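You operate a simulated robot arm through the tools that you are given. There is no shell and no other tool.

Carry out the task below with a simulated two-armed robot. There is one attempt and no reset: what you move stays moved.

JOB
Gauge chain piece No 46 for wear: worn goes in the red tray, good in the green.
Fine: lay it in the green gauge, pull the white lever, read the display and push the lever back before taking it out.

It is judged by the outcome, as a careful person would: the job done as asked, and still so three seconds after it is handed in. It fails if anything else is knocked over, pushed out of place, dropped, spilled or broken.

ROBOT AND FRAMES
Two 7-joint arms with two-finger grippers on one trunk that stands fixed in place. Base frame: the origin is at the foot of the trunk, x ahead of it, y to its left, z up. Readings come in mm, rad, newtons and seconds.
The left shoulder is at [70, 139, 1295], the right one opposite. With the tool pointing down near the work surface each hand reaches from about 300 to 760 mm from the base axis, measured 20 degrees to its own side. Payload 3.43 kg a hand.
The TCP of each hand is the grasp point between the finger pads, 30 mm short of the fingertips. In the tool frame z runs along the fingers and y along their closing line. The gripper opens to 104 mm; its body begins 57 mm behind the TCP.
Orientation is that of the tool frame in the base frame, as a unit quaternion [w, x, y, z]. With the fingers straight down and closing along the base's y, the tool's x points along the base's -x, its y along +y and its z along -z.

CONTROLS
- The arms move only by the tool jog_arm. It takes "left_moves", "right_moves" or both (then of equal length, played together; a hand with none holds still); each is text: rows parted by semicolons, each of 7 numbers parted by spaces: the shift along the base's x, y, z in mm, then the turn, a rotation vector about the base's x, y, z in rad, then the opening in per cent of the stroke, from 0 (shut) to 100 (fully open). In form: dx dy dz rx ry rz claw; .... A call has 1 to 20 rows; each row is the pose to reach, as a shift and turn from the pose commanded when the call began. A row lasts 0.2 s, in which the tool goes at most 50 mm and 0.15 rad; a call with a longer step from one row to the next is refused whole, and so is a gripper value outside its range. A pose out of reach is approached as far as the arm can. The call stops where the force on the tool passes 40 N (or 10 N more than at its start, if that is more) or the arm is blocked; 0.2 s more then pass. The fingers move at their own pace (about 45 mm/s each) and stop on an object; they squeeze with about 20 N. The grip force told is the motor's: it shows also when the fingers shut on nothing. Time passes only in rows, and 0.2 s behind the last, so rows that repeat a pose let the fingers close. It gives the time, the measured TCP pose, the force on the tool (base axes), the opening and the grip force at its end, in the units of the frame above (readings bear some noise), with the torque about the TCP (base axes, N m) and any sound that the robot's microphone picked up.
- Cameras (640 x 400 px; columns grow to the right, rows downward): "scene" is now at [124.9, 49.7, 1525.2]; the picture's right is [0.57, -0.82, 0.00], its down [-0.44, -0.30, -0.84] and it looks along [0.70, 0.48, -0.54] (base axes); focal length 281 px, centre (320, 200). "left" rides on the left gripper at [67, -18, -90] in its tool frame; the picture's right is [0.25, 0.97, 0.00], its down [-0.73, 0.19, -0.66] and it looks along [-0.64, 0.17, 0.75] (tool axes); focal length 218 px, centre (320, 200). "right" rides on the right gripper at [67, 17, -90] in its tool frame; the picture's right is [-0.25, 0.97, 0.00], its down [-0.73, -0.19, -0.66] and it looks along [-0.64, -0.17, 0.75] (tool axes); focal length 218 px, centre (320, 200).
- camera(camera): a new picture of that camera. It takes no simulated time.
- lift_body(by): slides the trunk up (or, below 0, down) by that many mm; the arms and the scene camera ride with it, the base frame stays. It gives what a move gives, with no picture.
- pan_tilt(pan, tilt): turns the head with the scene camera to pan (to the left, within 1.501 rad either way) and tilt (down, from -0.506 to 1.204), counted from straight ahead of the robot. It gives what a move gives.
- probe_pixels(camera, pixels): for up to 12 pixels [column, row] of the newest picture of that camera ("zoom" is the newest enlarged one), the place [x, y, z] in the base frame of the surface seen there, good to about 2 mm. It takes no simulated time.
- zoom(camera, box): a new picture of the part [left, top, right, bottom] of that camera's present view, enlarged. It takes no simulated time.
- close_job(): hands the job in; it is judged then, once.

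Unless the task says otherwise, let go and move clear before handing in.

The tools are called after "Request:" as a command line: name --argument value ..., lists and objects as JSON in quotes. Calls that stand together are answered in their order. jog_arm: Moves the arms, as the interface text tells. Its arguments: {"type":"object","properties":{"left_moves":{"type":"string"},"right_moves":{"type":"string"}},"required":[]} The other tools are called the same way: lift_body (by) moves the trunk up or down; pan_tilt (pan, tilt) turns the head that bears the scene camera; camera (camera) takes a picture; probe_pixels (camera, pixels) gives the place of the surface under pixels of a picture; zoom (camera, box) takes an enlarged picture of a part of a camera's view; close_job () hands the job in.

At the start:

```text
time_s: 0.0
left_tcp_pos: [360.6, 482.2, 1349.9]
left_orientation: [0.0, 0.001, 1.0, -0.001]
left_force: [0.1, 0.5, -0.4]
left_torque: [0.01, 0.03, -0.03]
left_grip_width: 103.9
left_grasp_force: 0.1
right_tcp_pos: [473.3, 54.9, 1346.6]
right_orientation: [0.0, 0.0, 1.0, -0.001]
right_force: [0.4, 0.6, -0.3]
right_torque: [0.01, -0.02, 0.0]
right_grip_width: 104.0
right_grasp_force: 0.0
trunk travel left (down, up): [-790.0, 150.0]
head pan, tilt (commanded): [0.602, 0.565]
```

scene: 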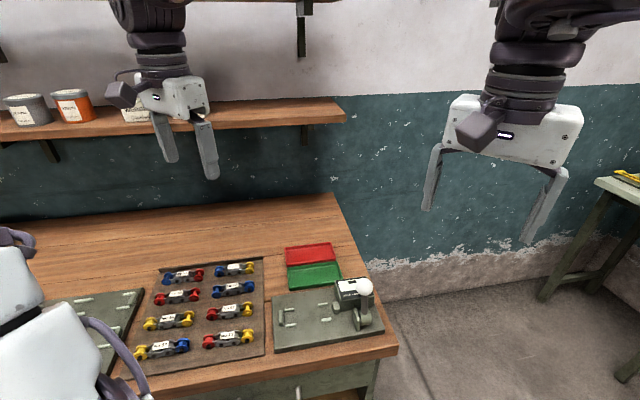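
right: 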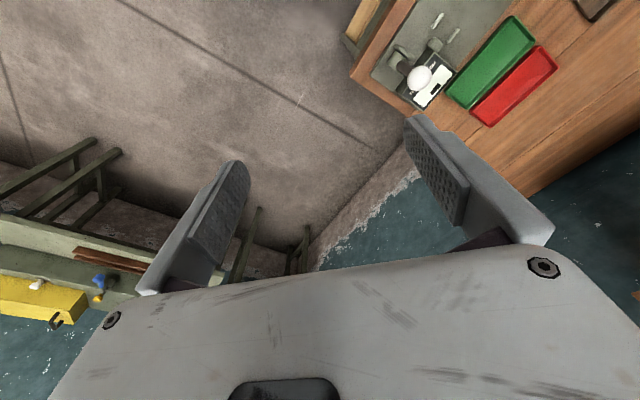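
left: 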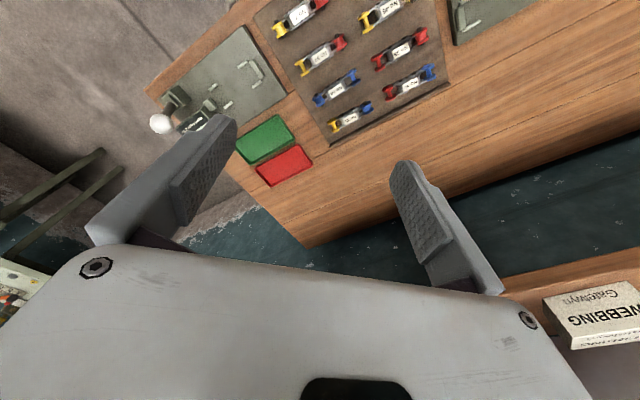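

The scene shows eight labelled chain pieces on a mat around (165-245, 265-350), a gauge plate with a white lever knob near (365,287), and red and green trays around (310,265). I'll zoom in to read the labels and the gauge.

Request:
zoom --camera "scene" --box '[130, 250, 270, 370]'

Request:
zoom --camera "scene" --box '[260, 230, 400, 360]'

Request:
zoom --camera "left" --box '[250, 0, 450, 140]'

```text
3.33 times, centred on (200, 310) of scene
```

zoom: 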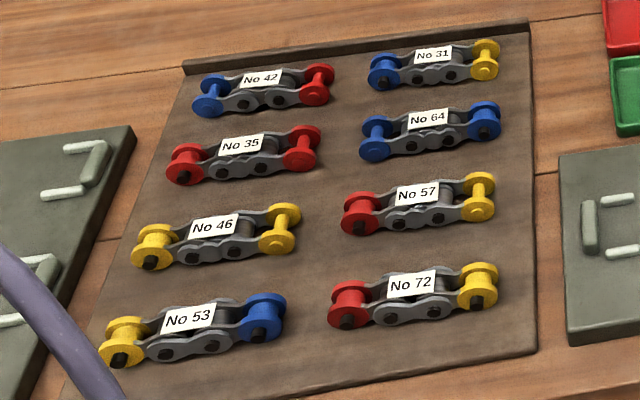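

```text
3.08 times, centred on (330, 295) of scene
```

zoom: 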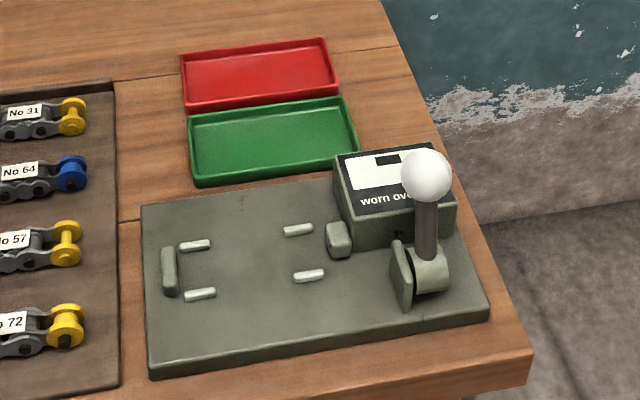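

```text
2.86 times, centred on (350, 70) of left
```

zoom: 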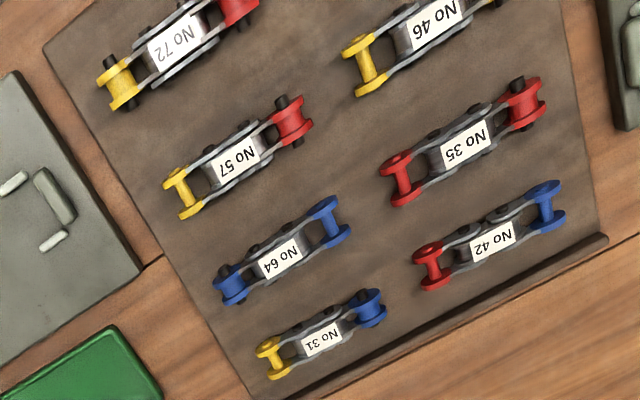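

No 46 is the piece with two yellow ends in the left column, third row, at (170,321). A second gauge plate on the left is partly hidden, so I'll pan and tilt the head to compare the two before choosing.

Request:
pan_tilt --pan 0.9 --tilt 0.9

Request:
camera --camera "scene"

```text
time_s: 0.8
left_tcp_pos: [360.3, 480.4, 1350.5]
left_orientation: [0.0, 0.0, 1.0, 0.0]
left_force: [0.3, -0.8, 0.1]
left_torque: [-0.01, -0.01, 0.03]
left_grip_width: 104.1
left_grasp_force: 0.1
right_tcp_pos: [473.0, 54.1, 1347.1]
right_orientation: [0.0, 0.0, 1.0, 0.0]
right_force: [0.1, 1.0, -0.2]
right_torque: [0.01, 0.03, 0.01]
right_grip_width: 103.9
right_grasp_force: 0.1
trunk travel left (down, up): [-790.0, 150.0]
head pan, tilt (commanded): [0.901, 0.901]
```

```text
taken
```

scene: 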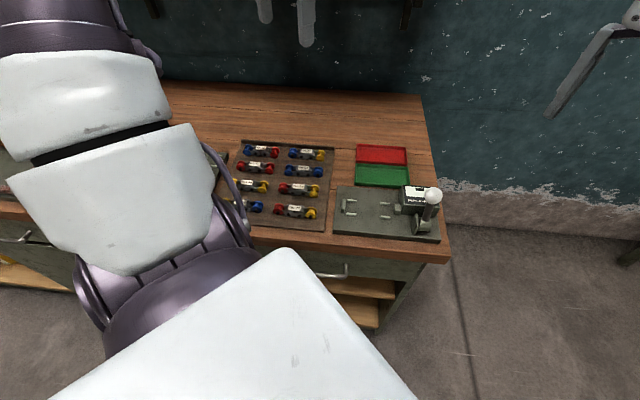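

The left arm hides the left gauge at this angle, though the mat, trays and right-hand gauge are in clear view. I'll probe points on them to learn the layout.

Request:
probe_pixels --camera "scene" --pixels '[[248, 186], [268, 187], [382, 154], [382, 175], [345, 235], [435, 238], [350, 205], [432, 196], [418, 190], [440, 262], [225, 165], [370, 207]]'

Request:
zoom --camera "scene" --box '[200, 130, 460, 270]'

```text
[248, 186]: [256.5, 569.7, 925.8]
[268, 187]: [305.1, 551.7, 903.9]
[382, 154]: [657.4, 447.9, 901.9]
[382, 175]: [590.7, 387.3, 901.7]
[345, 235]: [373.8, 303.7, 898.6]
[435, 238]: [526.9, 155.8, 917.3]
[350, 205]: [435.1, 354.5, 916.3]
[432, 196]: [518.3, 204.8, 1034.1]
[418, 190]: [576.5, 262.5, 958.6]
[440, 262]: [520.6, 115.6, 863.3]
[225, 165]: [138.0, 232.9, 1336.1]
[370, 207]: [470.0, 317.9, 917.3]
```

```text
2.46 times, centred on (330, 200) of scene
```

zoom: 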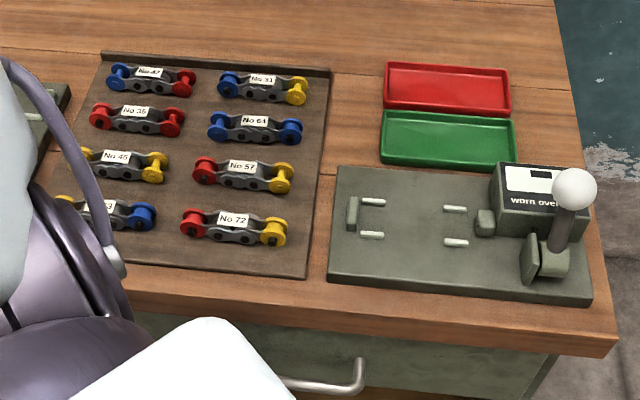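

The bench top is at about z 898 and the right-hand gauge top at about 917. To see the left gauge, I'll turn the left hand 90° so its camera faces the left end of the bench.

Request:
jog_arm --left_moves "-10 0 -10 0 0 0.15 100; -20 0 -20 0 0 0.3 100; -30 0 -30 0 0 0.45 100; -40 0 -40 0 0 0.6 100; -50 0 -50 0 0 0.75 100; -60 0 -60 0 0 0.9 100; -70 0 -70 0 0 1.05 100; -80 0 -80 0 0 1.2 100; -90 0 -90 0 0 1.35 100; -100 0 -100 0 0 1.5 100; -110 0 -100 0 0 1.57 100"

Request:
camera --camera "left"

Request:
camera --camera "scene"

```text
time_s: 3.2
left_tcp_pos: [326.7, 617.7, 1209.4]
left_orientation: [-0.001, -0.683, 0.73, -0.005]
left_force: [0.6, 1.6, -0.9]
left_torque: [-0.11, 0.05, -0.01]
left_grip_width: 103.6
left_grasp_force: 0.1
left hand out of reach, approached as far as the arm can: row 8, 9, 10, 11
right_tcp_pos: [481.8, 68.0, 1341.4]
right_orientation: [-0.004, -0.002, 1.0, -0.006]
right_force: [0.4, 1.0, 0.7]
right_torque: [-0.11, 0.09, -0.03]
right_grip_width: 104.1
right_grasp_force: 0.0
trunk travel left (down, up): [-790.0, 150.0]
head pan, tilt (commanded): [0.901, 0.901]
```

```text
taken
```

left: 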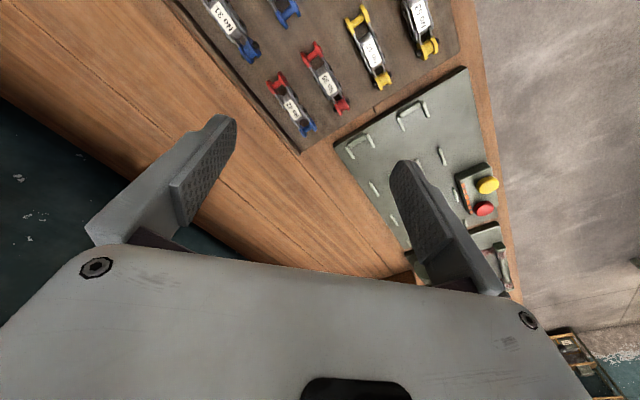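

```text
taken
```

scene: 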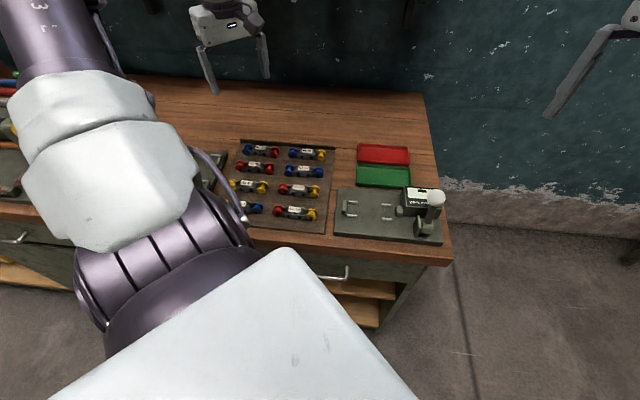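

The left view shows that the left gauge has yellow and red buttons at (485,197) rather than a lever. I'll zoom in on it to check.

Request:
zoom --camera "left" --box '[330, 60, 530, 300]'

Request:
probe_pixels --camera "left" --pixels '[[340, 145], [465, 70], [487, 186], [484, 209], [480, 205], [373, 45], [362, 15], [383, 78], [490, 240]]'

```text
1.67 times, centred on (430, 180) of left
```

zoom: 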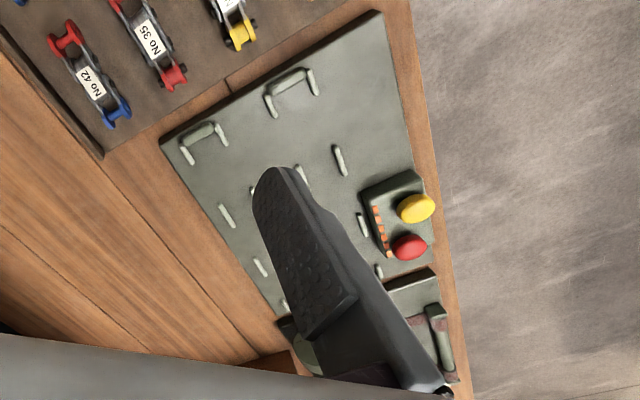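

```text
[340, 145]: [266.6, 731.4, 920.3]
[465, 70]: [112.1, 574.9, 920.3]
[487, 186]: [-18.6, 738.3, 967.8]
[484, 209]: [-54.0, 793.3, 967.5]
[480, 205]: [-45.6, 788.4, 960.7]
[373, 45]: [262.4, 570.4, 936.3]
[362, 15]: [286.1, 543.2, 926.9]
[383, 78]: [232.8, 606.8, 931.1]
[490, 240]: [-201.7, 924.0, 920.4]
```

The left device is a two-lane comparator with buttons, so the gauge with the white lever and display on the right is the one the job means. I'll zoom in on it and read its text.

Request:
zoom --camera "scene" --box '[325, 170, 455, 251]'

Request:
zoom --camera "scene" --box '[390, 180, 450, 218]'

```text
4.92 times, centred on (390, 210) of scene
```

zoom: 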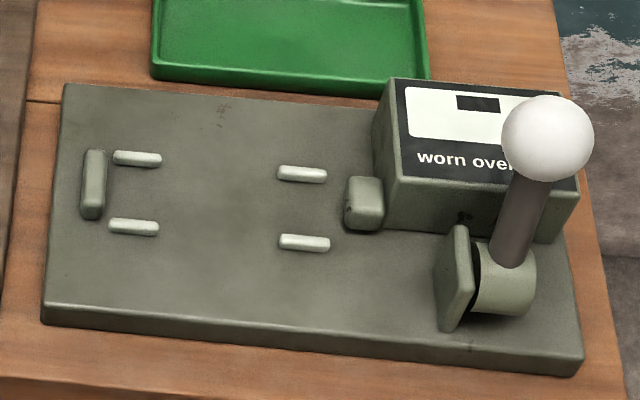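

```text
10.53 times, centred on (420, 199) of scene
```

zoom: 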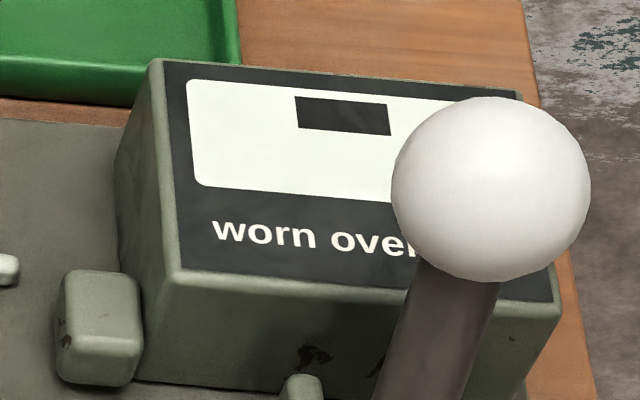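

The knob covers the end of "worn over …" from here. I'll check the right-hand camera for a clear view of the limit.

Request:
camera --camera "right"

Request:
zoom --camera "right" --box '[360, 30, 480, 120]'

```text
taken
```

right: 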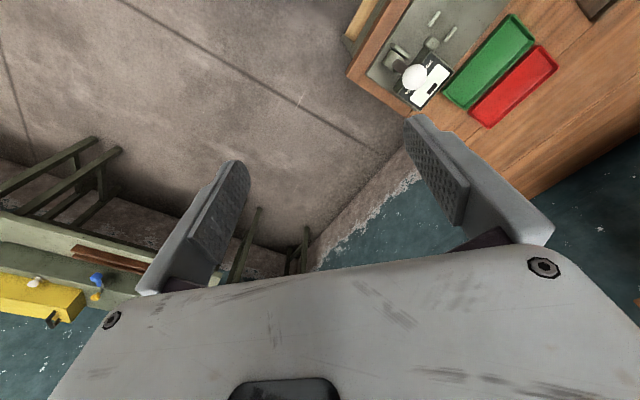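

```text
4.44 times, centred on (420, 75) of right
```

zoom: 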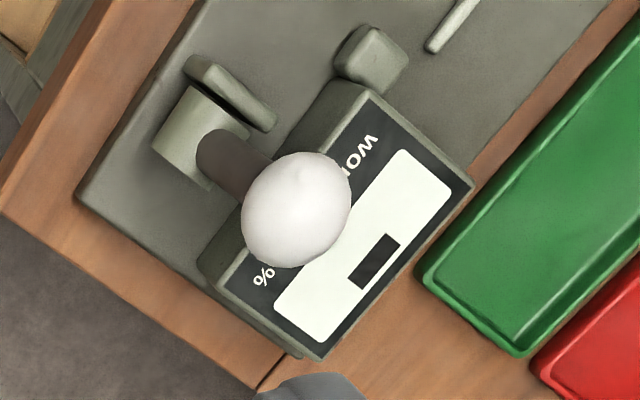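

The knob still covers the number here. I'll probe the gauge's features to work out the lever's axis and the pocket.

Request:
zoom --camera "scene" --box '[325, 170, 455, 251]'

Request:
probe_pixels --camera "zoom" --pixels '[[65, 88], [45, 318], [580, 358], [95, 160], [135, 157], [133, 224], [303, 172], [305, 240], [365, 190], [545, 138], [515, 255], [520, 205]]'

Request:
probe_pixels --camera "zoom" --pixels '[[400, 90], [395, 178], [575, 195], [460, 240], [450, 310], [487, 270], [535, 275], [455, 190], [93, 195], [380, 215], [230, 210], [505, 300]]'

```text
4.92 times, centred on (390, 210) of scene
```

zoom: 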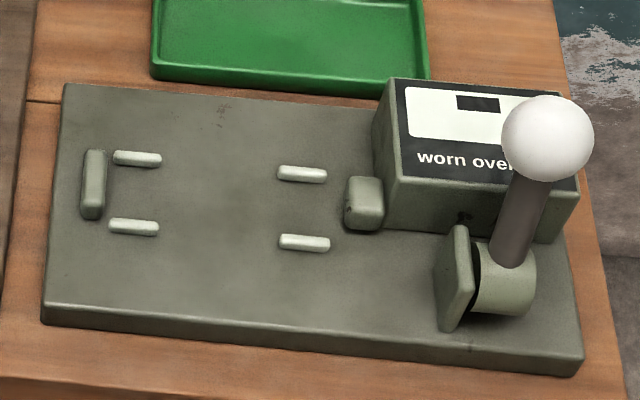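

```text
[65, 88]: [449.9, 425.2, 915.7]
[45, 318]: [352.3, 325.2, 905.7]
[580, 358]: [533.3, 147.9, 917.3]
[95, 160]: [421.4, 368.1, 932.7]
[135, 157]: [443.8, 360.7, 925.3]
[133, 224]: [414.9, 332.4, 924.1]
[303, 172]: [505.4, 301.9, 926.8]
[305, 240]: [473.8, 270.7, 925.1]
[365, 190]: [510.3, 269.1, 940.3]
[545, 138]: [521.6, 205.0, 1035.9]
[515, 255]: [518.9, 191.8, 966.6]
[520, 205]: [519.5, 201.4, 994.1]
```

```text
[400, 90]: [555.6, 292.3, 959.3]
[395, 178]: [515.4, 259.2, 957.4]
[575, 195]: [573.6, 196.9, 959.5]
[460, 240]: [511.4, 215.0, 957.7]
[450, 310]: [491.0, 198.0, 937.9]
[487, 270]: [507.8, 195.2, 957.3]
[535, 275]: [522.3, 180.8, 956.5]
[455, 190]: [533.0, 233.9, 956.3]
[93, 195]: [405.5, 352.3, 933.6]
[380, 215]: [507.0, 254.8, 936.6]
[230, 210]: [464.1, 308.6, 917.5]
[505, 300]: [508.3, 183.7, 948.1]
```

The gauge frame works out at 45° to the base. Its long axis runs along (0.707,-0.707) and the pocket's four rails are centred near (459,316). The lever knob is near (534,210,1020), leaning back over the display box. I'll turn the left hand back to see which pose the controller takes as commanded after that out-of-reach move.

Request:
jog_arm --left_moves "0 0 0 0 0 -0.15 100; 0 0 0 0 0 -0.3 100; 0 0 0 0 0 -0.45 100; 0 0 0 0 0 -0.6 100; 0 0 0 0 0 -0.75 100; 0 0 0 0 0 -0.9 100; 0 0 0 0 0 -1.05 100; 0 0 0 0 0 -1.2 100; 0 0 0 0 0 -1.35 100; 0 0 0 0 0 -1.5 100; 0 0 0 0 0 -1.5 100; 0 0 0 0 0 -1.5 100"

```text
time_s: 5.8
left_tcp_pos: [316.3, 608.2, 1218.2]
left_orientation: [0.002, -0.001, 1.0, -0.007]
left_force: [-0.9, -0.1, -0.7]
left_torque: [0.01, 0.02, -0.01]
left_grip_width: 104.0
left_grasp_force: 0.0
right_tcp_pos: [472.6, 54.1, 1347.8]
right_orientation: [0.0, 0.0, 1.0, -0.001]
right_force: [0.1, -0.2, -0.3]
right_torque: [0.03, -0.03, 0.04]
right_grip_width: 103.8
right_grasp_force: 0.0
trunk travel left (down, up): [-790.0, 150.0]
head pan, tilt (commanded): [0.901, 0.901]
```

The commanded pose now follows the pose actually reached. I'll take a fresh scene picture and measure No 46.

Request:
camera --camera "scene"

Request:
zoom --camera "scene" --box '[205, 140, 335, 221]'

```text
taken
```

scene: 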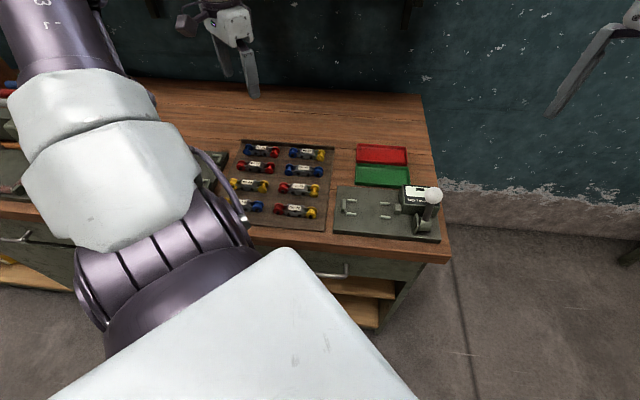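

```text
4.92 times, centred on (270, 180) of scene
```

zoom: 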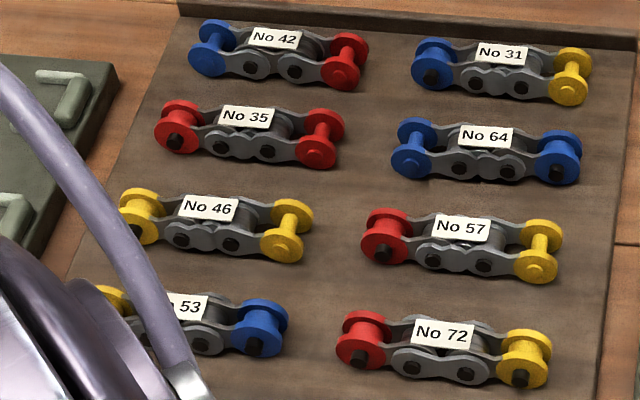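

Request:
probe_pixels --camera "zoom" --pixels '[[138, 195], [293, 207], [282, 247], [208, 207], [188, 240], [238, 243], [288, 228], [140, 213], [300, 330], [262, 217], [190, 165], [250, 275]]'

```text
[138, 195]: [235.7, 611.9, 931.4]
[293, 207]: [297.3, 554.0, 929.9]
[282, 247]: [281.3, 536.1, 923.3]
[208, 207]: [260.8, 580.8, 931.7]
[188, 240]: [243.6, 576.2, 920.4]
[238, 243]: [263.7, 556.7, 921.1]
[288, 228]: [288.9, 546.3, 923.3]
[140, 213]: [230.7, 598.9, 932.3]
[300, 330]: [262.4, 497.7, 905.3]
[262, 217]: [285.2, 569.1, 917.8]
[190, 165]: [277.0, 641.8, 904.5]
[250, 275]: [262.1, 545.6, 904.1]
```

No 46 lies along the gauge direction, with its centre near (260,575). It is about 27 mm wide and its top is at z≈932 on a mat at z≈904. I'll probe the neighbouring pieces for finger clearance.

Request:
probe_pixels --camera "zoom" --pixels '[[247, 116], [180, 107], [325, 115], [318, 155], [235, 152], [255, 297], [270, 300], [255, 345], [215, 300], [205, 345], [388, 215], [378, 245]]'

Request:
camera --camera "left"

```text
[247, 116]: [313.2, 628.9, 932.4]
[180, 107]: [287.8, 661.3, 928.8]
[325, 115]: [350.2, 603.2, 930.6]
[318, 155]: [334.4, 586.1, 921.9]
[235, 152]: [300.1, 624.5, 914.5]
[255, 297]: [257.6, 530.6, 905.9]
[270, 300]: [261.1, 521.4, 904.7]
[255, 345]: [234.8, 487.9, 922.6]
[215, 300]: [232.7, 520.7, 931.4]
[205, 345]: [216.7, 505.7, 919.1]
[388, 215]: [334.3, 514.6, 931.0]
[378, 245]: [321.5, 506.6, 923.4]
```

```text
taken
```

left: 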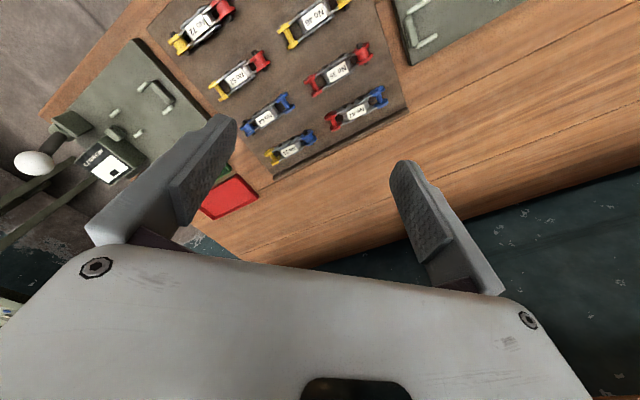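

Neighbouring pieces leave 40 to 48 mm gaps in the closing direction, so an opening of about 50% will clear them. I'll move the left hand above No 46, turned −45°, and look.

Request:
jog_arm --left_moves "-7 -4 -15 0 0 -0.098 100; -14 -8 -30 0 0 -0.196 90; -21 -12 -45 0 0 -0.294 80; -28 -16 -60 0 0 -0.392 70; -35 -20 -75 0 0 -0.49 60; -42 -25 -90 0 0 -0.589 50; -49 -29 -105 0 0 -0.687 50; -56 -33 -118 0 0 -0.785 50; -56 -33 -118 0 0 -0.785 50"

Request:
camera --camera "left"

```text
time_s: 7.8
left_tcp_pos: [261.9, 574.2, 1100.5]
left_orientation: [-0.001, 0.382, 0.924, -0.007]
left_force: [-0.9, 0.0, 0.5]
left_torque: [-0.01, -0.02, 0.0]
left_grip_width: 51.8
left_grasp_force: 0.0
right_tcp_pos: [473.4, 53.7, 1347.4]
right_orientation: [0.0, 0.001, 1.0, -0.001]
right_force: [-0.3, -0.4, 0.6]
right_torque: [-0.04, 0.0, -0.02]
right_grip_width: 104.2
right_grasp_force: 0.1
trunk travel left (down, up): [-790.0, 150.0]
head pan, tilt (commanded): [0.901, 0.901]
```

```text
taken
```

left: 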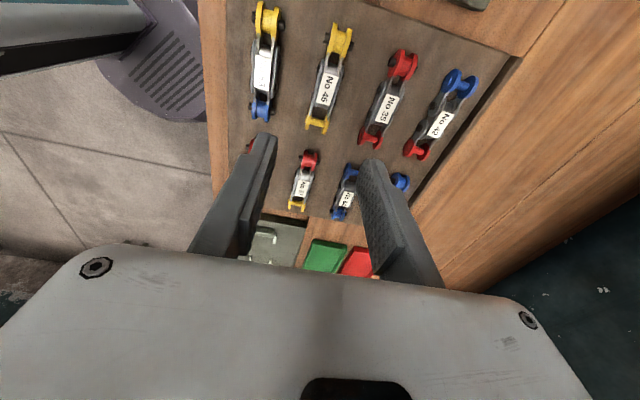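

The hand is over the mat with No 46 at (326,85) in the left view. I'll zoom and probe it for exact centre and yaw.

Request:
zoom --camera "left" --box '[270, 10, 390, 145]'

Request:
probe_pixels --camera "left" --pixels '[[330, 36], [351, 36], [307, 122], [327, 124], [340, 40], [318, 120], [326, 88], [316, 83], [338, 86], [340, 26], [316, 131]]'

```text
2.96 times, centred on (330, 78) of left
```

zoom: 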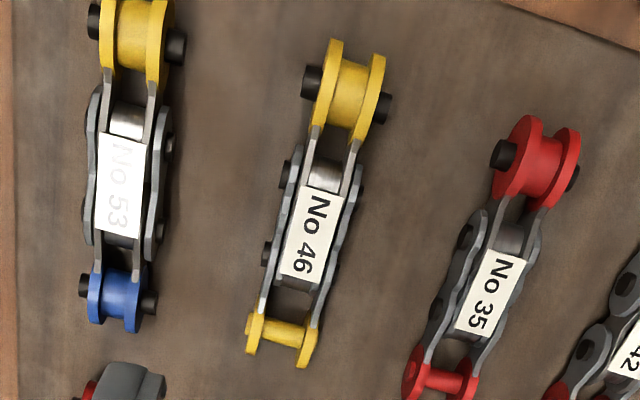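

```text
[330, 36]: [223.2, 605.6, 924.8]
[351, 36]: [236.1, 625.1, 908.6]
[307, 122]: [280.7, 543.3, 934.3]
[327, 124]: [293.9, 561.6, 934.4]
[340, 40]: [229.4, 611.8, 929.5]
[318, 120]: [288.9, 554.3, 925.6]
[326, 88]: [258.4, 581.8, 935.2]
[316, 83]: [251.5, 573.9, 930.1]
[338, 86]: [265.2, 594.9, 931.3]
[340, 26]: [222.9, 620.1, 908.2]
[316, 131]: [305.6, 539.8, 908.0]
```

No 46 is centred near (259,580), at essentially zero yaw error. I'll descend to just above it (TCP z≈972) and check alignment.

Request:
jog_arm --left_moves "-1 2 -30 0 0 0 50; -1 3 -60 0 0 0 50; -2 4 -90 0 0 0 50; -2 5 -115 0 0 0 50; -2 5 -128 0 0 0 50; -2 5 -128 0 0 0 50"

Request:
camera --camera "left"

```text
time_s: 9.2
left_tcp_pos: [258.3, 579.9, 971.5]
left_orientation: [-0.001, 0.381, 0.925, -0.007]
left_force: [0.9, -0.6, -0.4]
left_torque: [0.02, 0.0, -0.01]
left_grip_width: 52.0
left_grasp_force: 0.1
right_tcp_pos: [473.5, 53.4, 1345.6]
right_orientation: [0.0, 0.0, 1.0, 0.0]
right_force: [-0.7, -0.9, -1.0]
right_torque: [0.0, -0.04, 0.03]
right_grip_width: 103.9
right_grasp_force: 0.0
trunk travel left (down, up): [-790.0, 150.0]
head pan, tilt (commanded): [0.901, 0.901]
```

```text
taken
```

left: 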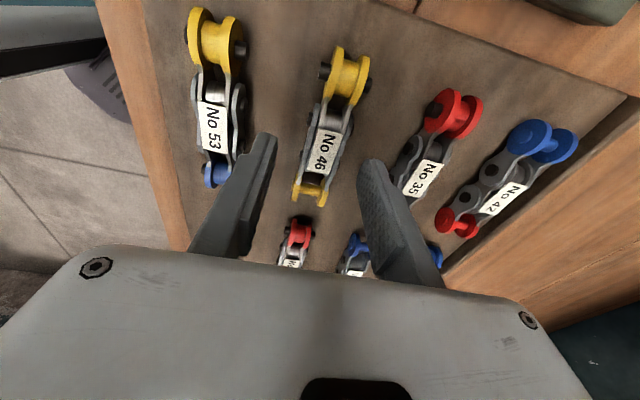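

The piece sits between the fingers with its label around (327,148). I'll probe the label and spool edges for final centring.

Request:
probe_pixels --camera "left" --pixels '[[327, 148], [316, 130], [343, 135], [310, 165], [334, 172], [295, 190], [325, 195], [310, 188], [330, 80], [360, 85], [345, 75]]'

Request:
zoom --camera "left" --box '[240, 30, 400, 230]'

```text
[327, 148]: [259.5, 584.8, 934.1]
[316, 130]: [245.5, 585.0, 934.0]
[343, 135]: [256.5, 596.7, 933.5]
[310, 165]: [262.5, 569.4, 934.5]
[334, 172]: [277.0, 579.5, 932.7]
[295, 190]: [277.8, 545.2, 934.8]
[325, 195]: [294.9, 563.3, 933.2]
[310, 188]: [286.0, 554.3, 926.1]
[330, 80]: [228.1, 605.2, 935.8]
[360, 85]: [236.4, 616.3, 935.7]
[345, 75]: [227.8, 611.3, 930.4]
```

```text
2.00 times, centred on (320, 130) of left
```

zoom: 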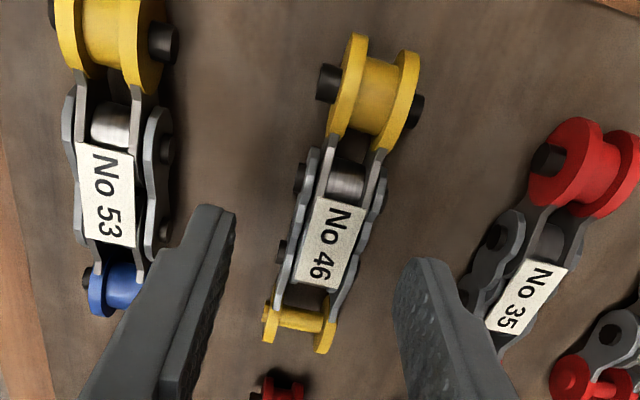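

The hand camera puts the piece centre at about (259.5,583). I'll shift 2-3 mm back, descend to TCP z≈937 and close on it.

Request:
jog_arm --left_moves "1 2.5 -8 0 0 0 50; 1 2.5 -18 0 0 0 50; 1 2.5 -28 0 0 0 50; 1 2.5 -34.5 0 0 0 50; 1 2.5 -34.5 0 0 0 50; 1 2.5 -34.5 0 0 0 30; 1 2.5 -34.5 0 0 0 20; 1 2.5 -34.5 0 0 0 10; 1 2.5 -34.5 0 0 0 5; 1 2.5 -34.5 0 0 0 5"

Request:
camera --camera "left"

```text
time_s: 11.4
left_tcp_pos: [259.8, 581.5, 937.4]
left_orientation: [-0.001, 0.382, 0.924, -0.007]
left_force: [1.1, -0.1, -0.3]
left_torque: [0.0, -0.03, 0.01]
left_grip_width: 29.4
left_grasp_force: 20.0
right_tcp_pos: [473.8, 54.1, 1345.2]
right_orientation: [0.0, -0.001, 1.0, -0.001]
right_force: [-0.1, 0.1, 0.7]
right_torque: [-0.01, 0.0, 0.0]
right_grip_width: 104.0
right_grasp_force: 0.0
trunk travel left (down, up): [-790.0, 150.0]
head pan, tilt (commanded): [0.901, 0.901]
```

```text
taken
```

left: 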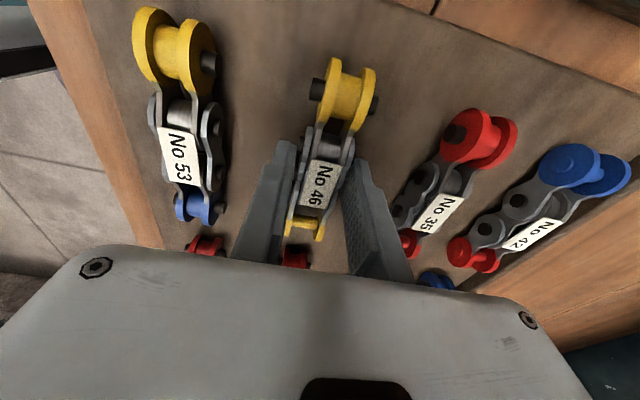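

The fingers stopped at 29.4 mm with 20 N, so No 46 is gripped. I'll lift it and check.

Request:
jog_arm --left_moves "0 0 10 0 0 0 5; 0 0 30 0 0 0 5; 0 0 60 0 0 0 5; 0 0 90 0 0 0 5; 0 0 110 0 0 0 5; 0 0 110 0 0 0 5"

Request:
camera --camera "left"

Request:
camera --camera "scene"

```text
time_s: 12.8
left_tcp_pos: [260.6, 581.4, 1048.8]
left_orientation: [0.0, 0.381, 0.924, -0.006]
left_force: [0.9, 0.6, -2.3]
left_torque: [0.03, 0.01, 0.02]
left_grip_width: 29.7
left_grasp_force: 20.3
right_tcp_pos: [473.5, 55.3, 1346.7]
right_orientation: [0.0, 0.0, 1.0, -0.001]
right_force: [0.5, 0.3, 0.3]
right_torque: [-0.02, -0.05, -0.01]
right_grip_width: 103.9
right_grasp_force: 0.1
trunk travel left (down, up): [-790.0, 150.0]
head pan, tilt (commanded): [0.901, 0.901]
```

```text
taken
```

left: 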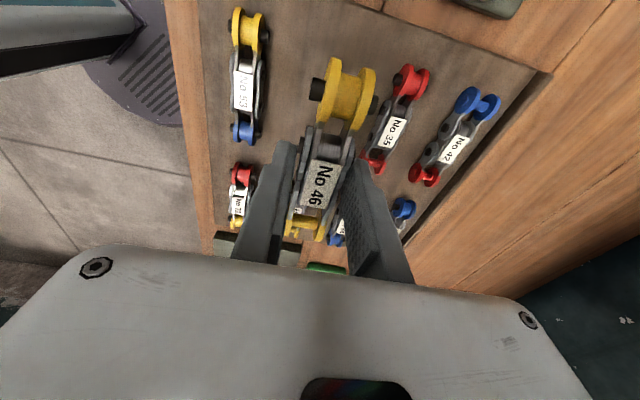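

```text
taken
```

scene: 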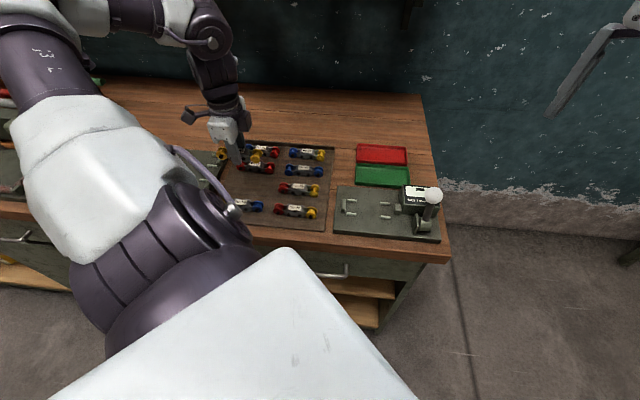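

No 46 is held and level. I'll carry it to above the gauge pocket at about (460,316).

Request:
jog_arm --left_moves "22 -29 0 0 0 0 5; 44 -59 0 0 0 0 5; 67 -88 0 0 0 0 5; 89 -118 0 0 0 0 5; 111 -147 0 0 0 0 5; 133 -177 0 0 0 0 5; 156 -206 0 0 0 0 5; 178 -236 0 0 0 0 5; 200 -265 0 0 0 0 5; 200 -265 0 0 0 0 5"

Request:
camera --camera "left"

Request:
zoom --camera "scene" --box '[325, 140, 455, 251]'

```text
time_s: 15.0
left_tcp_pos: [459.0, 316.7, 1047.7]
left_orientation: [-0.001, 0.381, 0.924, -0.007]
left_force: [-0.1, 0.7, -1.1]
left_torque: [-0.02, -0.01, -0.02]
left_grip_width: 29.7
left_grasp_force: 20.3
right_tcp_pos: [472.4, 55.3, 1347.8]
right_orientation: [0.0, 0.001, 1.0, -0.001]
right_force: [-0.1, 0.2, 0.1]
right_torque: [0.01, -0.01, 0.0]
right_grip_width: 104.2
right_grasp_force: 0.1
trunk travel left (down, up): [-790.0, 150.0]
head pan, tilt (commanded): [0.901, 0.901]
```

```text
taken
```

left: 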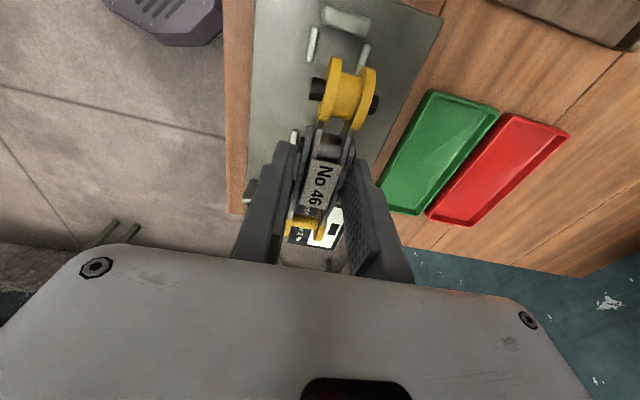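

```text
3.60 times, centred on (390, 196) of scene
```

zoom: 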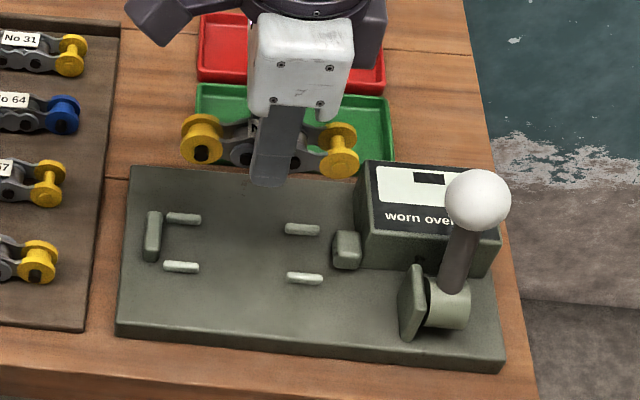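

The piece hangs over the gauge. I'll probe the stop and rails in the left view to line it up in the hand's own frame, and probe the held piece too.

Request:
probe_pixels --camera "left" --pixels '[[345, 20], [311, 44], [362, 54], [294, 136], [250, 192], [355, 70], [325, 80], [365, 85], [344, 78], [310, 222], [322, 175], [345, 33]]'

Request:
zoom --camera "left" --box '[240, 0, 440, 260]'

```text
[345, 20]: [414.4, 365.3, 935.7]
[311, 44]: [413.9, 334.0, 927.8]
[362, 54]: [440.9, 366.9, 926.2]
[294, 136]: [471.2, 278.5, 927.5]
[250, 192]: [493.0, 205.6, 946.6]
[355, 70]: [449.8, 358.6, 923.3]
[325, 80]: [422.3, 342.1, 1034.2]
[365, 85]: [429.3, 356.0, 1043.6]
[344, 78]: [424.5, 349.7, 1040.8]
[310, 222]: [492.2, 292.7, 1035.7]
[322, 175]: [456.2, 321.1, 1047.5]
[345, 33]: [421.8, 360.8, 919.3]
```

```text
1.54 times, centred on (340, 130) of left
```

zoom: 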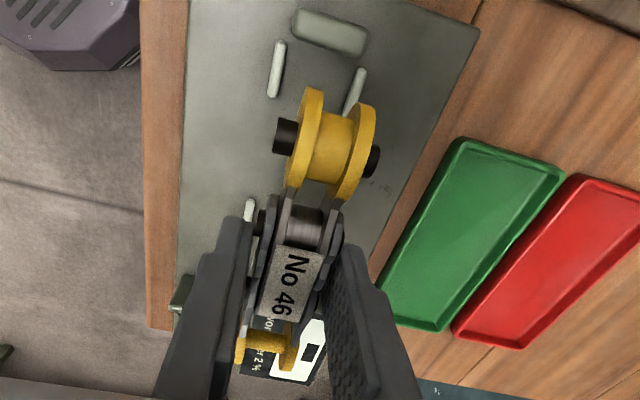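

From the hand's view the rails straddle t≈550 and the piece is at t≈549.6, with roughly 5 mm end clearance. I'll lower to TCP z≈957 and look before seating it.

Request:
jog_arm --left_moves "1 -1 -25 0 0 0 5; 1 -1 -50 0 0 0 5; 1 -1 -70 0 0 0 5; 1 -1 -82 0 0 0 5; 1 -1 -88 0 0 0 5; 1 -1 -88 0 0 0 5"

Request:
camera --camera "left"

Request:
zoom --camera "left" --box '[240, 0, 440, 260]'

Request:
zoom --camera "scene" --box '[325, 160, 455, 251]'

```text
time_s: 16.4
left_tcp_pos: [460.0, 315.7, 961.7]
left_orientation: [-0.001, 0.382, 0.924, -0.008]
left_force: [-0.1, -0.2, -1.7]
left_torque: [0.0, -0.01, 0.01]
left_grip_width: 29.7
left_grasp_force: 20.0
right_tcp_pos: [473.3, 53.5, 1346.8]
right_orientation: [0.0, 0.0, 1.0, -0.002]
right_force: [0.1, 1.0, -0.6]
right_torque: [0.03, 0.02, 0.01]
right_grip_width: 103.9
right_grasp_force: 0.0
trunk travel left (down, up): [-790.0, 150.0]
head pan, tilt (commanded): [0.901, 0.901]
```

```text
taken
```

left: 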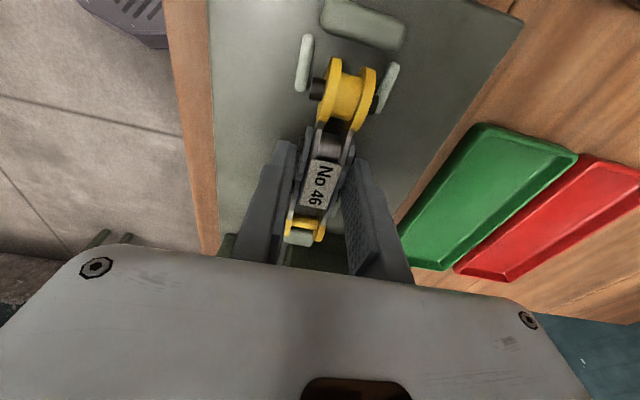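

```text
1.54 times, centred on (340, 130) of left
```

zoom: 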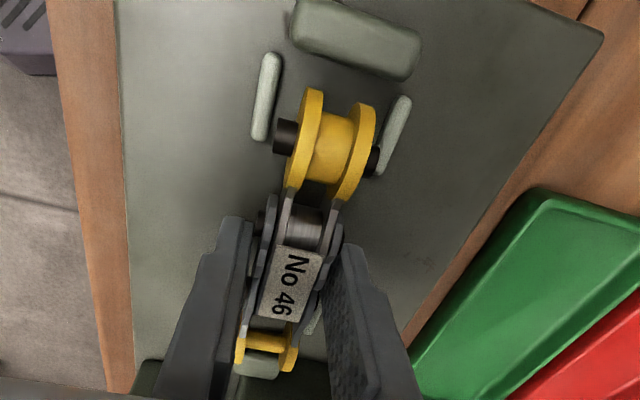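

```text
4.40 times, centred on (390, 206) of scene
```

zoom: 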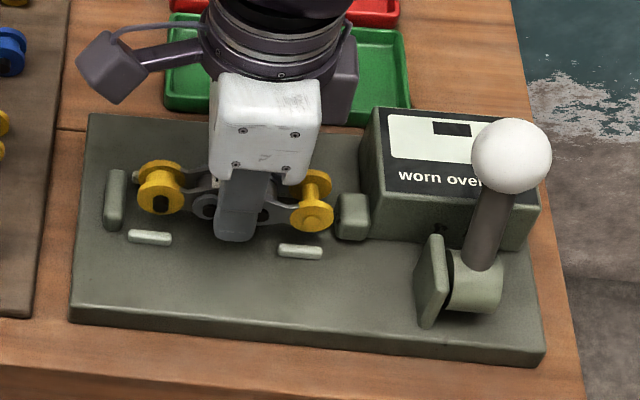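

The descent stopped at z≈961.7 with the piece about 11 mm above the plate. Before seating it, I'll probe the flanges against the rails and jaw in the scene view.

Request:
probe_pixels --camera "zoom" --pixels '[[150, 238], [300, 250], [165, 200], [312, 213], [162, 167], [318, 178], [338, 215], [355, 203], [120, 190], [113, 175], [330, 215], [142, 195]]'

Request:
probe_pixels --camera "left" --pixels '[[303, 62], [390, 85], [344, 98], [326, 90], [366, 98], [302, 226], [302, 238], [318, 190], [362, 22], [340, 70], [290, 228], [320, 228]]'

```text
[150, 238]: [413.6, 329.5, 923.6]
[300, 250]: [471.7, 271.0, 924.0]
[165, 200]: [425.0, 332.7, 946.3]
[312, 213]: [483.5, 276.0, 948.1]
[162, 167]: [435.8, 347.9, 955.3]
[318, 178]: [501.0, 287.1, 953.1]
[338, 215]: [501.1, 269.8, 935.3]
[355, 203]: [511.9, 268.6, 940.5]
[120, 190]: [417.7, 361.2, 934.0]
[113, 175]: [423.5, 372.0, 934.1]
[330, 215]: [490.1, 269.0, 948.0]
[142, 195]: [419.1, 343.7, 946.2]
```

```text
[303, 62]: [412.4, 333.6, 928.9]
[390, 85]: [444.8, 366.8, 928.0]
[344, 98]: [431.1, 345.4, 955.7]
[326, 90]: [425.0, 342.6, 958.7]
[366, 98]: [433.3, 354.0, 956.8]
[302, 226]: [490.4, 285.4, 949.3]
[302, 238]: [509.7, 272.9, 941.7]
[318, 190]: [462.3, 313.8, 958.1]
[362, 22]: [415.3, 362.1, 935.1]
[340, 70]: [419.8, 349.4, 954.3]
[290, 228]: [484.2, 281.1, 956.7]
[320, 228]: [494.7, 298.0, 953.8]
```

The flanges sit at t≈537 to 561 against rails at 525 and 571, and both end gaps are about 7 to 8 mm, so the piece is well aligned. I'll lower slowly and watch the force.

Request:
jog_arm --left_moves "0 0 -3 0 0 0 5; 0 0 -6 0 0 0 5; 0 0 -8 0 0 0 5; 0 0 -8 0 0 0 5"

```text
time_s: 17.4
left_tcp_pos: [460.3, 316.0, 953.3]
left_orientation: [-0.001, 0.382, 0.924, -0.007]
left_force: [0.3, 0.4, -2.6]
left_torque: [-0.03, 0.01, -0.02]
left_grip_width: 29.7
left_grasp_force: 19.7
right_tcp_pos: [474.2, 53.9, 1345.6]
right_orientation: [0.0, 0.0, 1.0, -0.001]
right_force: [-0.5, -1.5, 0.8]
right_torque: [0.03, -0.02, -0.03]
right_grip_width: 103.9
right_grasp_force: 0.2
trunk travel left (down, up): [-790.0, 150.0]
head pan, tilt (commanded): [0.901, 0.901]
```

Request:
jog_arm --left_moves "0 0 -1 0 0 0 5; 0 0 -2 0 0 0 5; 0 0 -2 0 0 0 5"

Request:
zoom --camera "scene" --box '[325, 160, 455, 251]'

```text
time_s: 18.2
left_tcp_pos: [460.6, 316.2, 950.0]
left_orientation: [-0.001, 0.381, 0.925, -0.006]
left_force: [0.5, -0.4, -1.3]
left_torque: [-0.02, 0.0, 0.02]
left_grip_width: 29.5
left_grasp_force: 20.2
right_tcp_pos: [473.9, 55.2, 1348.3]
right_orientation: [-0.001, 0.001, 1.0, -0.001]
right_force: [0.0, 0.2, -0.4]
right_torque: [0.01, 0.0, -0.01]
right_grip_width: 104.0
right_grasp_force: 0.1
trunk travel left (down, up): [-790.0, 150.0]
head pan, tilt (commanded): [0.901, 0.901]
```

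```text
4.40 times, centred on (390, 206) of scene
```

zoom: 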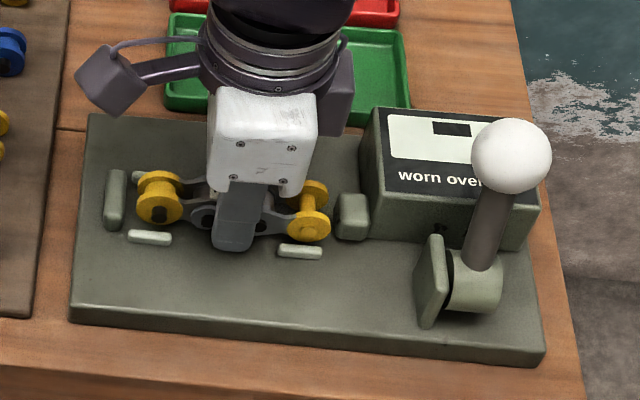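

The piece is just at the plate, with the force near zero. I'll go 1 mm further, then open to release.

Request:
jog_arm --left_moves "0 0 -1 0 0 0 5; 0 0 -1 0 0 0 5; 0 0 -1 0 0 0 5"

```text
time_s: 19.0
left_tcp_pos: [460.8, 315.9, 948.3]
left_orientation: [-0.001, 0.382, 0.924, -0.008]
left_force: [0.4, -0.9, -1.6]
left_torque: [-0.02, -0.01, -0.01]
left_grip_width: 29.7
left_grasp_force: 19.7
right_tcp_pos: [473.9, 52.4, 1347.2]
right_orientation: [-0.001, 0.0, 1.0, -0.001]
right_force: [0.3, -0.5, -0.3]
right_torque: [-0.01, 0.0, 0.0]
right_grip_width: 103.9
right_grasp_force: 0.0
trunk travel left (down, up): [-790.0, 150.0]
head pan, tilt (commanded): [0.901, 0.901]
```

Request:
jog_arm --left_moves "0 0 -1 0 0 0 5; 0 0 -1 0 0 0 5; 0 0 -1 0 0 0 5"

Request:
zoom --camera "scene" --box '[340, 185, 405, 235]'

```text
time_s: 19.8
left_tcp_pos: [460.8, 316.3, 948.7]
left_orientation: [0.0, 0.381, 0.924, -0.006]
left_force: [2.3, 2.1, 8.7]
left_torque: [0.12, -0.3, 0.02]
left_grip_width: 29.4
left_grasp_force: 19.7
right_tcp_pos: [472.7, 53.6, 1347.5]
right_orientation: [-0.001, 0.0, 1.0, -0.001]
right_force: [0.5, -0.7, 0.2]
right_torque: [-0.03, -0.01, 0.04]
right_grip_width: 104.2
right_grasp_force: 0.2
trunk travel left (down, up): [-790.0, 150.0]
head pan, tilt (commanded): [0.901, 0.901]
```

```text
8.00 times, centred on (372, 210) of scene
```

zoom: 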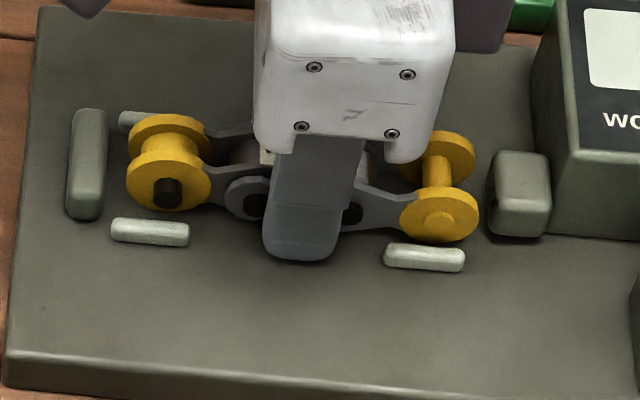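

A contact force of 8.7 N shows the piece is seated on the plate between the rails. I'll ease up 1 mm, open, then rise clear.

Request:
jog_arm --left_moves "0 0 0.8 0 0 0 5; 0 0 0.8 0 0 0 35; 0 0 0.8 0 0 0 45; 0 0 0.8 0 0 0 45; 0 0 0.8 0 0 0 45"

Request:
zoom --camera "scene" --box '[340, 185, 405, 235]'

Request:
camera --camera "left"

```text
time_s: 21.0
left_tcp_pos: [459.8, 314.6, 949.0]
left_orientation: [-0.001, 0.382, 0.924, -0.006]
left_force: [-1.8, -1.4, 3.7]
left_torque: [0.1, 0.02, 0.04]
left_grip_width: 45.0
left_grasp_force: 0.3
right_tcp_pos: [471.7, 52.8, 1347.8]
right_orientation: [0.001, 0.0, 1.0, 0.0]
right_force: [-0.6, -0.5, 0.1]
right_torque: [0.04, -0.02, 0.02]
right_grip_width: 104.1
right_grasp_force: 0.0
trunk travel left (down, up): [-790.0, 150.0]
head pan, tilt (commanded): [0.901, 0.901]
```

```text
8.00 times, centred on (372, 210) of scene
```

zoom: 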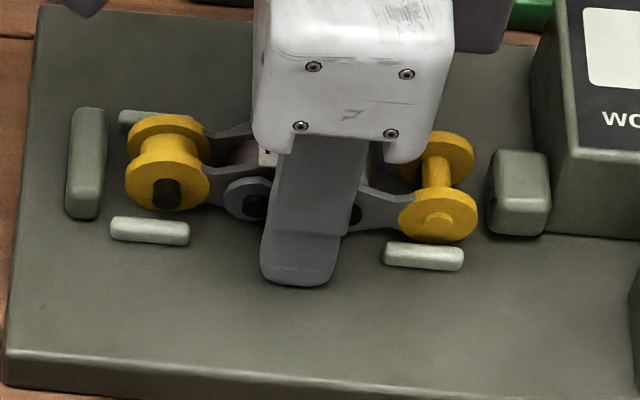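

```text
taken
```

left: 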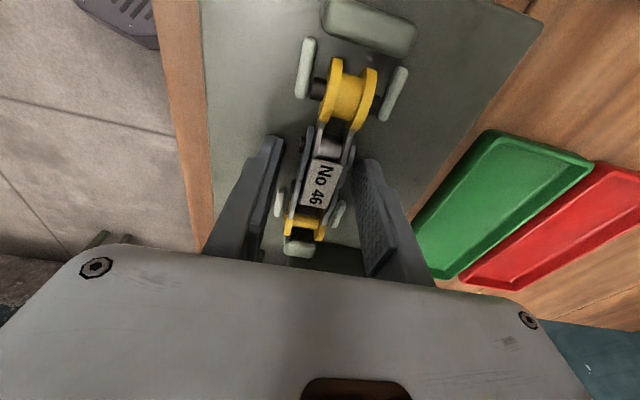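

The piece rests between the rails and the fingers are open. I'll raise the hand straight up and then view the seated piece.

Request:
jog_arm --left_moves "0 0 5 0 0 0 45; 0 0 20 0 0 0 45; 0 0 50 0 0 0 45; 0 0 90 0 0 0 45; 0 0 130 0 0 0 45; 0 0 130 0 0 0 45"

Request:
camera --camera "left"

Request:
zoom --camera "scene" --box '[325, 160, 455, 251]'

```text
time_s: 22.4
left_tcp_pos: [461.0, 314.0, 1080.0]
left_orientation: [-0.001, 0.38, 0.925, -0.006]
left_force: [0.1, 0.0, 0.1]
left_torque: [0.0, 0.04, -0.02]
left_grip_width: 46.9
left_grasp_force: 0.0
right_tcp_pos: [473.0, 54.3, 1346.6]
right_orientation: [0.001, 0.0, 1.0, 0.0]
right_force: [-0.5, -0.8, -0.6]
right_torque: [0.0, 0.0, 0.01]
right_grip_width: 104.1
right_grasp_force: 0.0
trunk travel left (down, up): [-790.0, 150.0]
head pan, tilt (commanded): [0.901, 0.901]
```

```text
taken
```

left: 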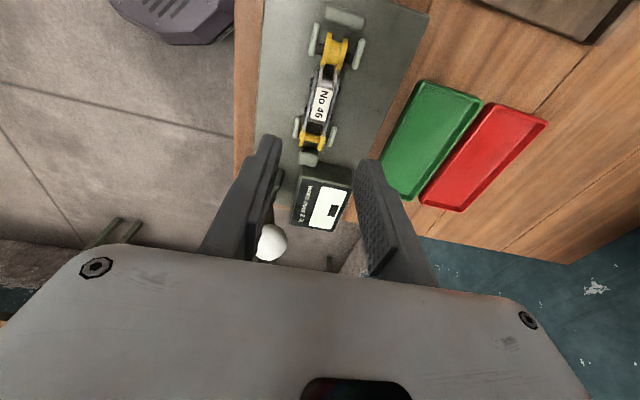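

```text
4.40 times, centred on (390, 206) of scene
```

zoom: 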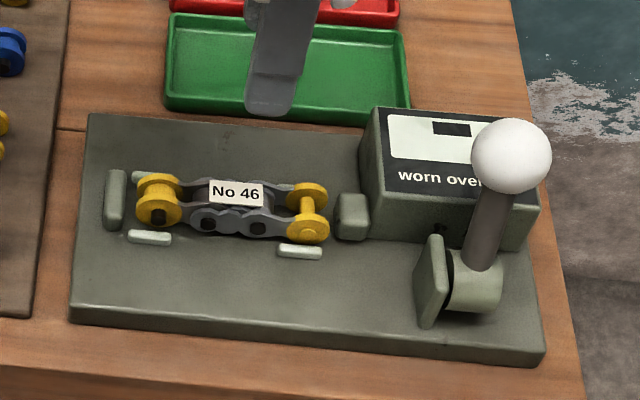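

The piece lies flat between the rails, and the display face is visible in the left view at (320,200). I'll zoom in there to read the limit.

Request:
zoom --camera "left" --box '[280, 160, 370, 240]'

Request:
probe_pixels --camera "left" --pixels '[[270, 242], [345, 18], [313, 45], [361, 55], [297, 125], [333, 132], [307, 158], [338, 52], [313, 142], [320, 105], [278, 185]]'

```text
5.00 times, centred on (325, 200) of left
```

zoom: 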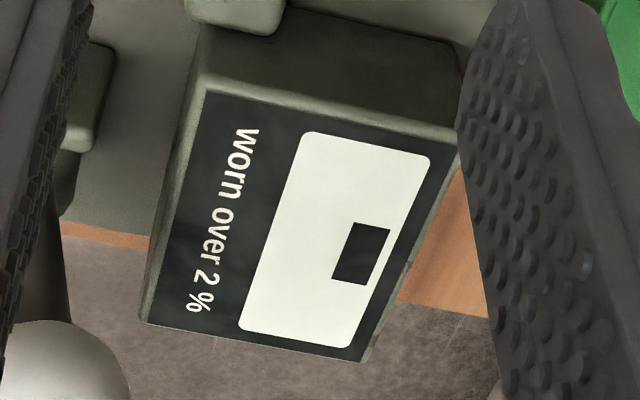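

```text
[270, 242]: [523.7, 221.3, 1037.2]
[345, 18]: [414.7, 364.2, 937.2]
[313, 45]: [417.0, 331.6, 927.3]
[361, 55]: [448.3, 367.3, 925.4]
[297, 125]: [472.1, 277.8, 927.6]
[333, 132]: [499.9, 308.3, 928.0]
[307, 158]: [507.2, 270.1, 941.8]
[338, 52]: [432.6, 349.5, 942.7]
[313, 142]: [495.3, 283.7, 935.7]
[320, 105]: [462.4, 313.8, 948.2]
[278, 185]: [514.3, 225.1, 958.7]
```

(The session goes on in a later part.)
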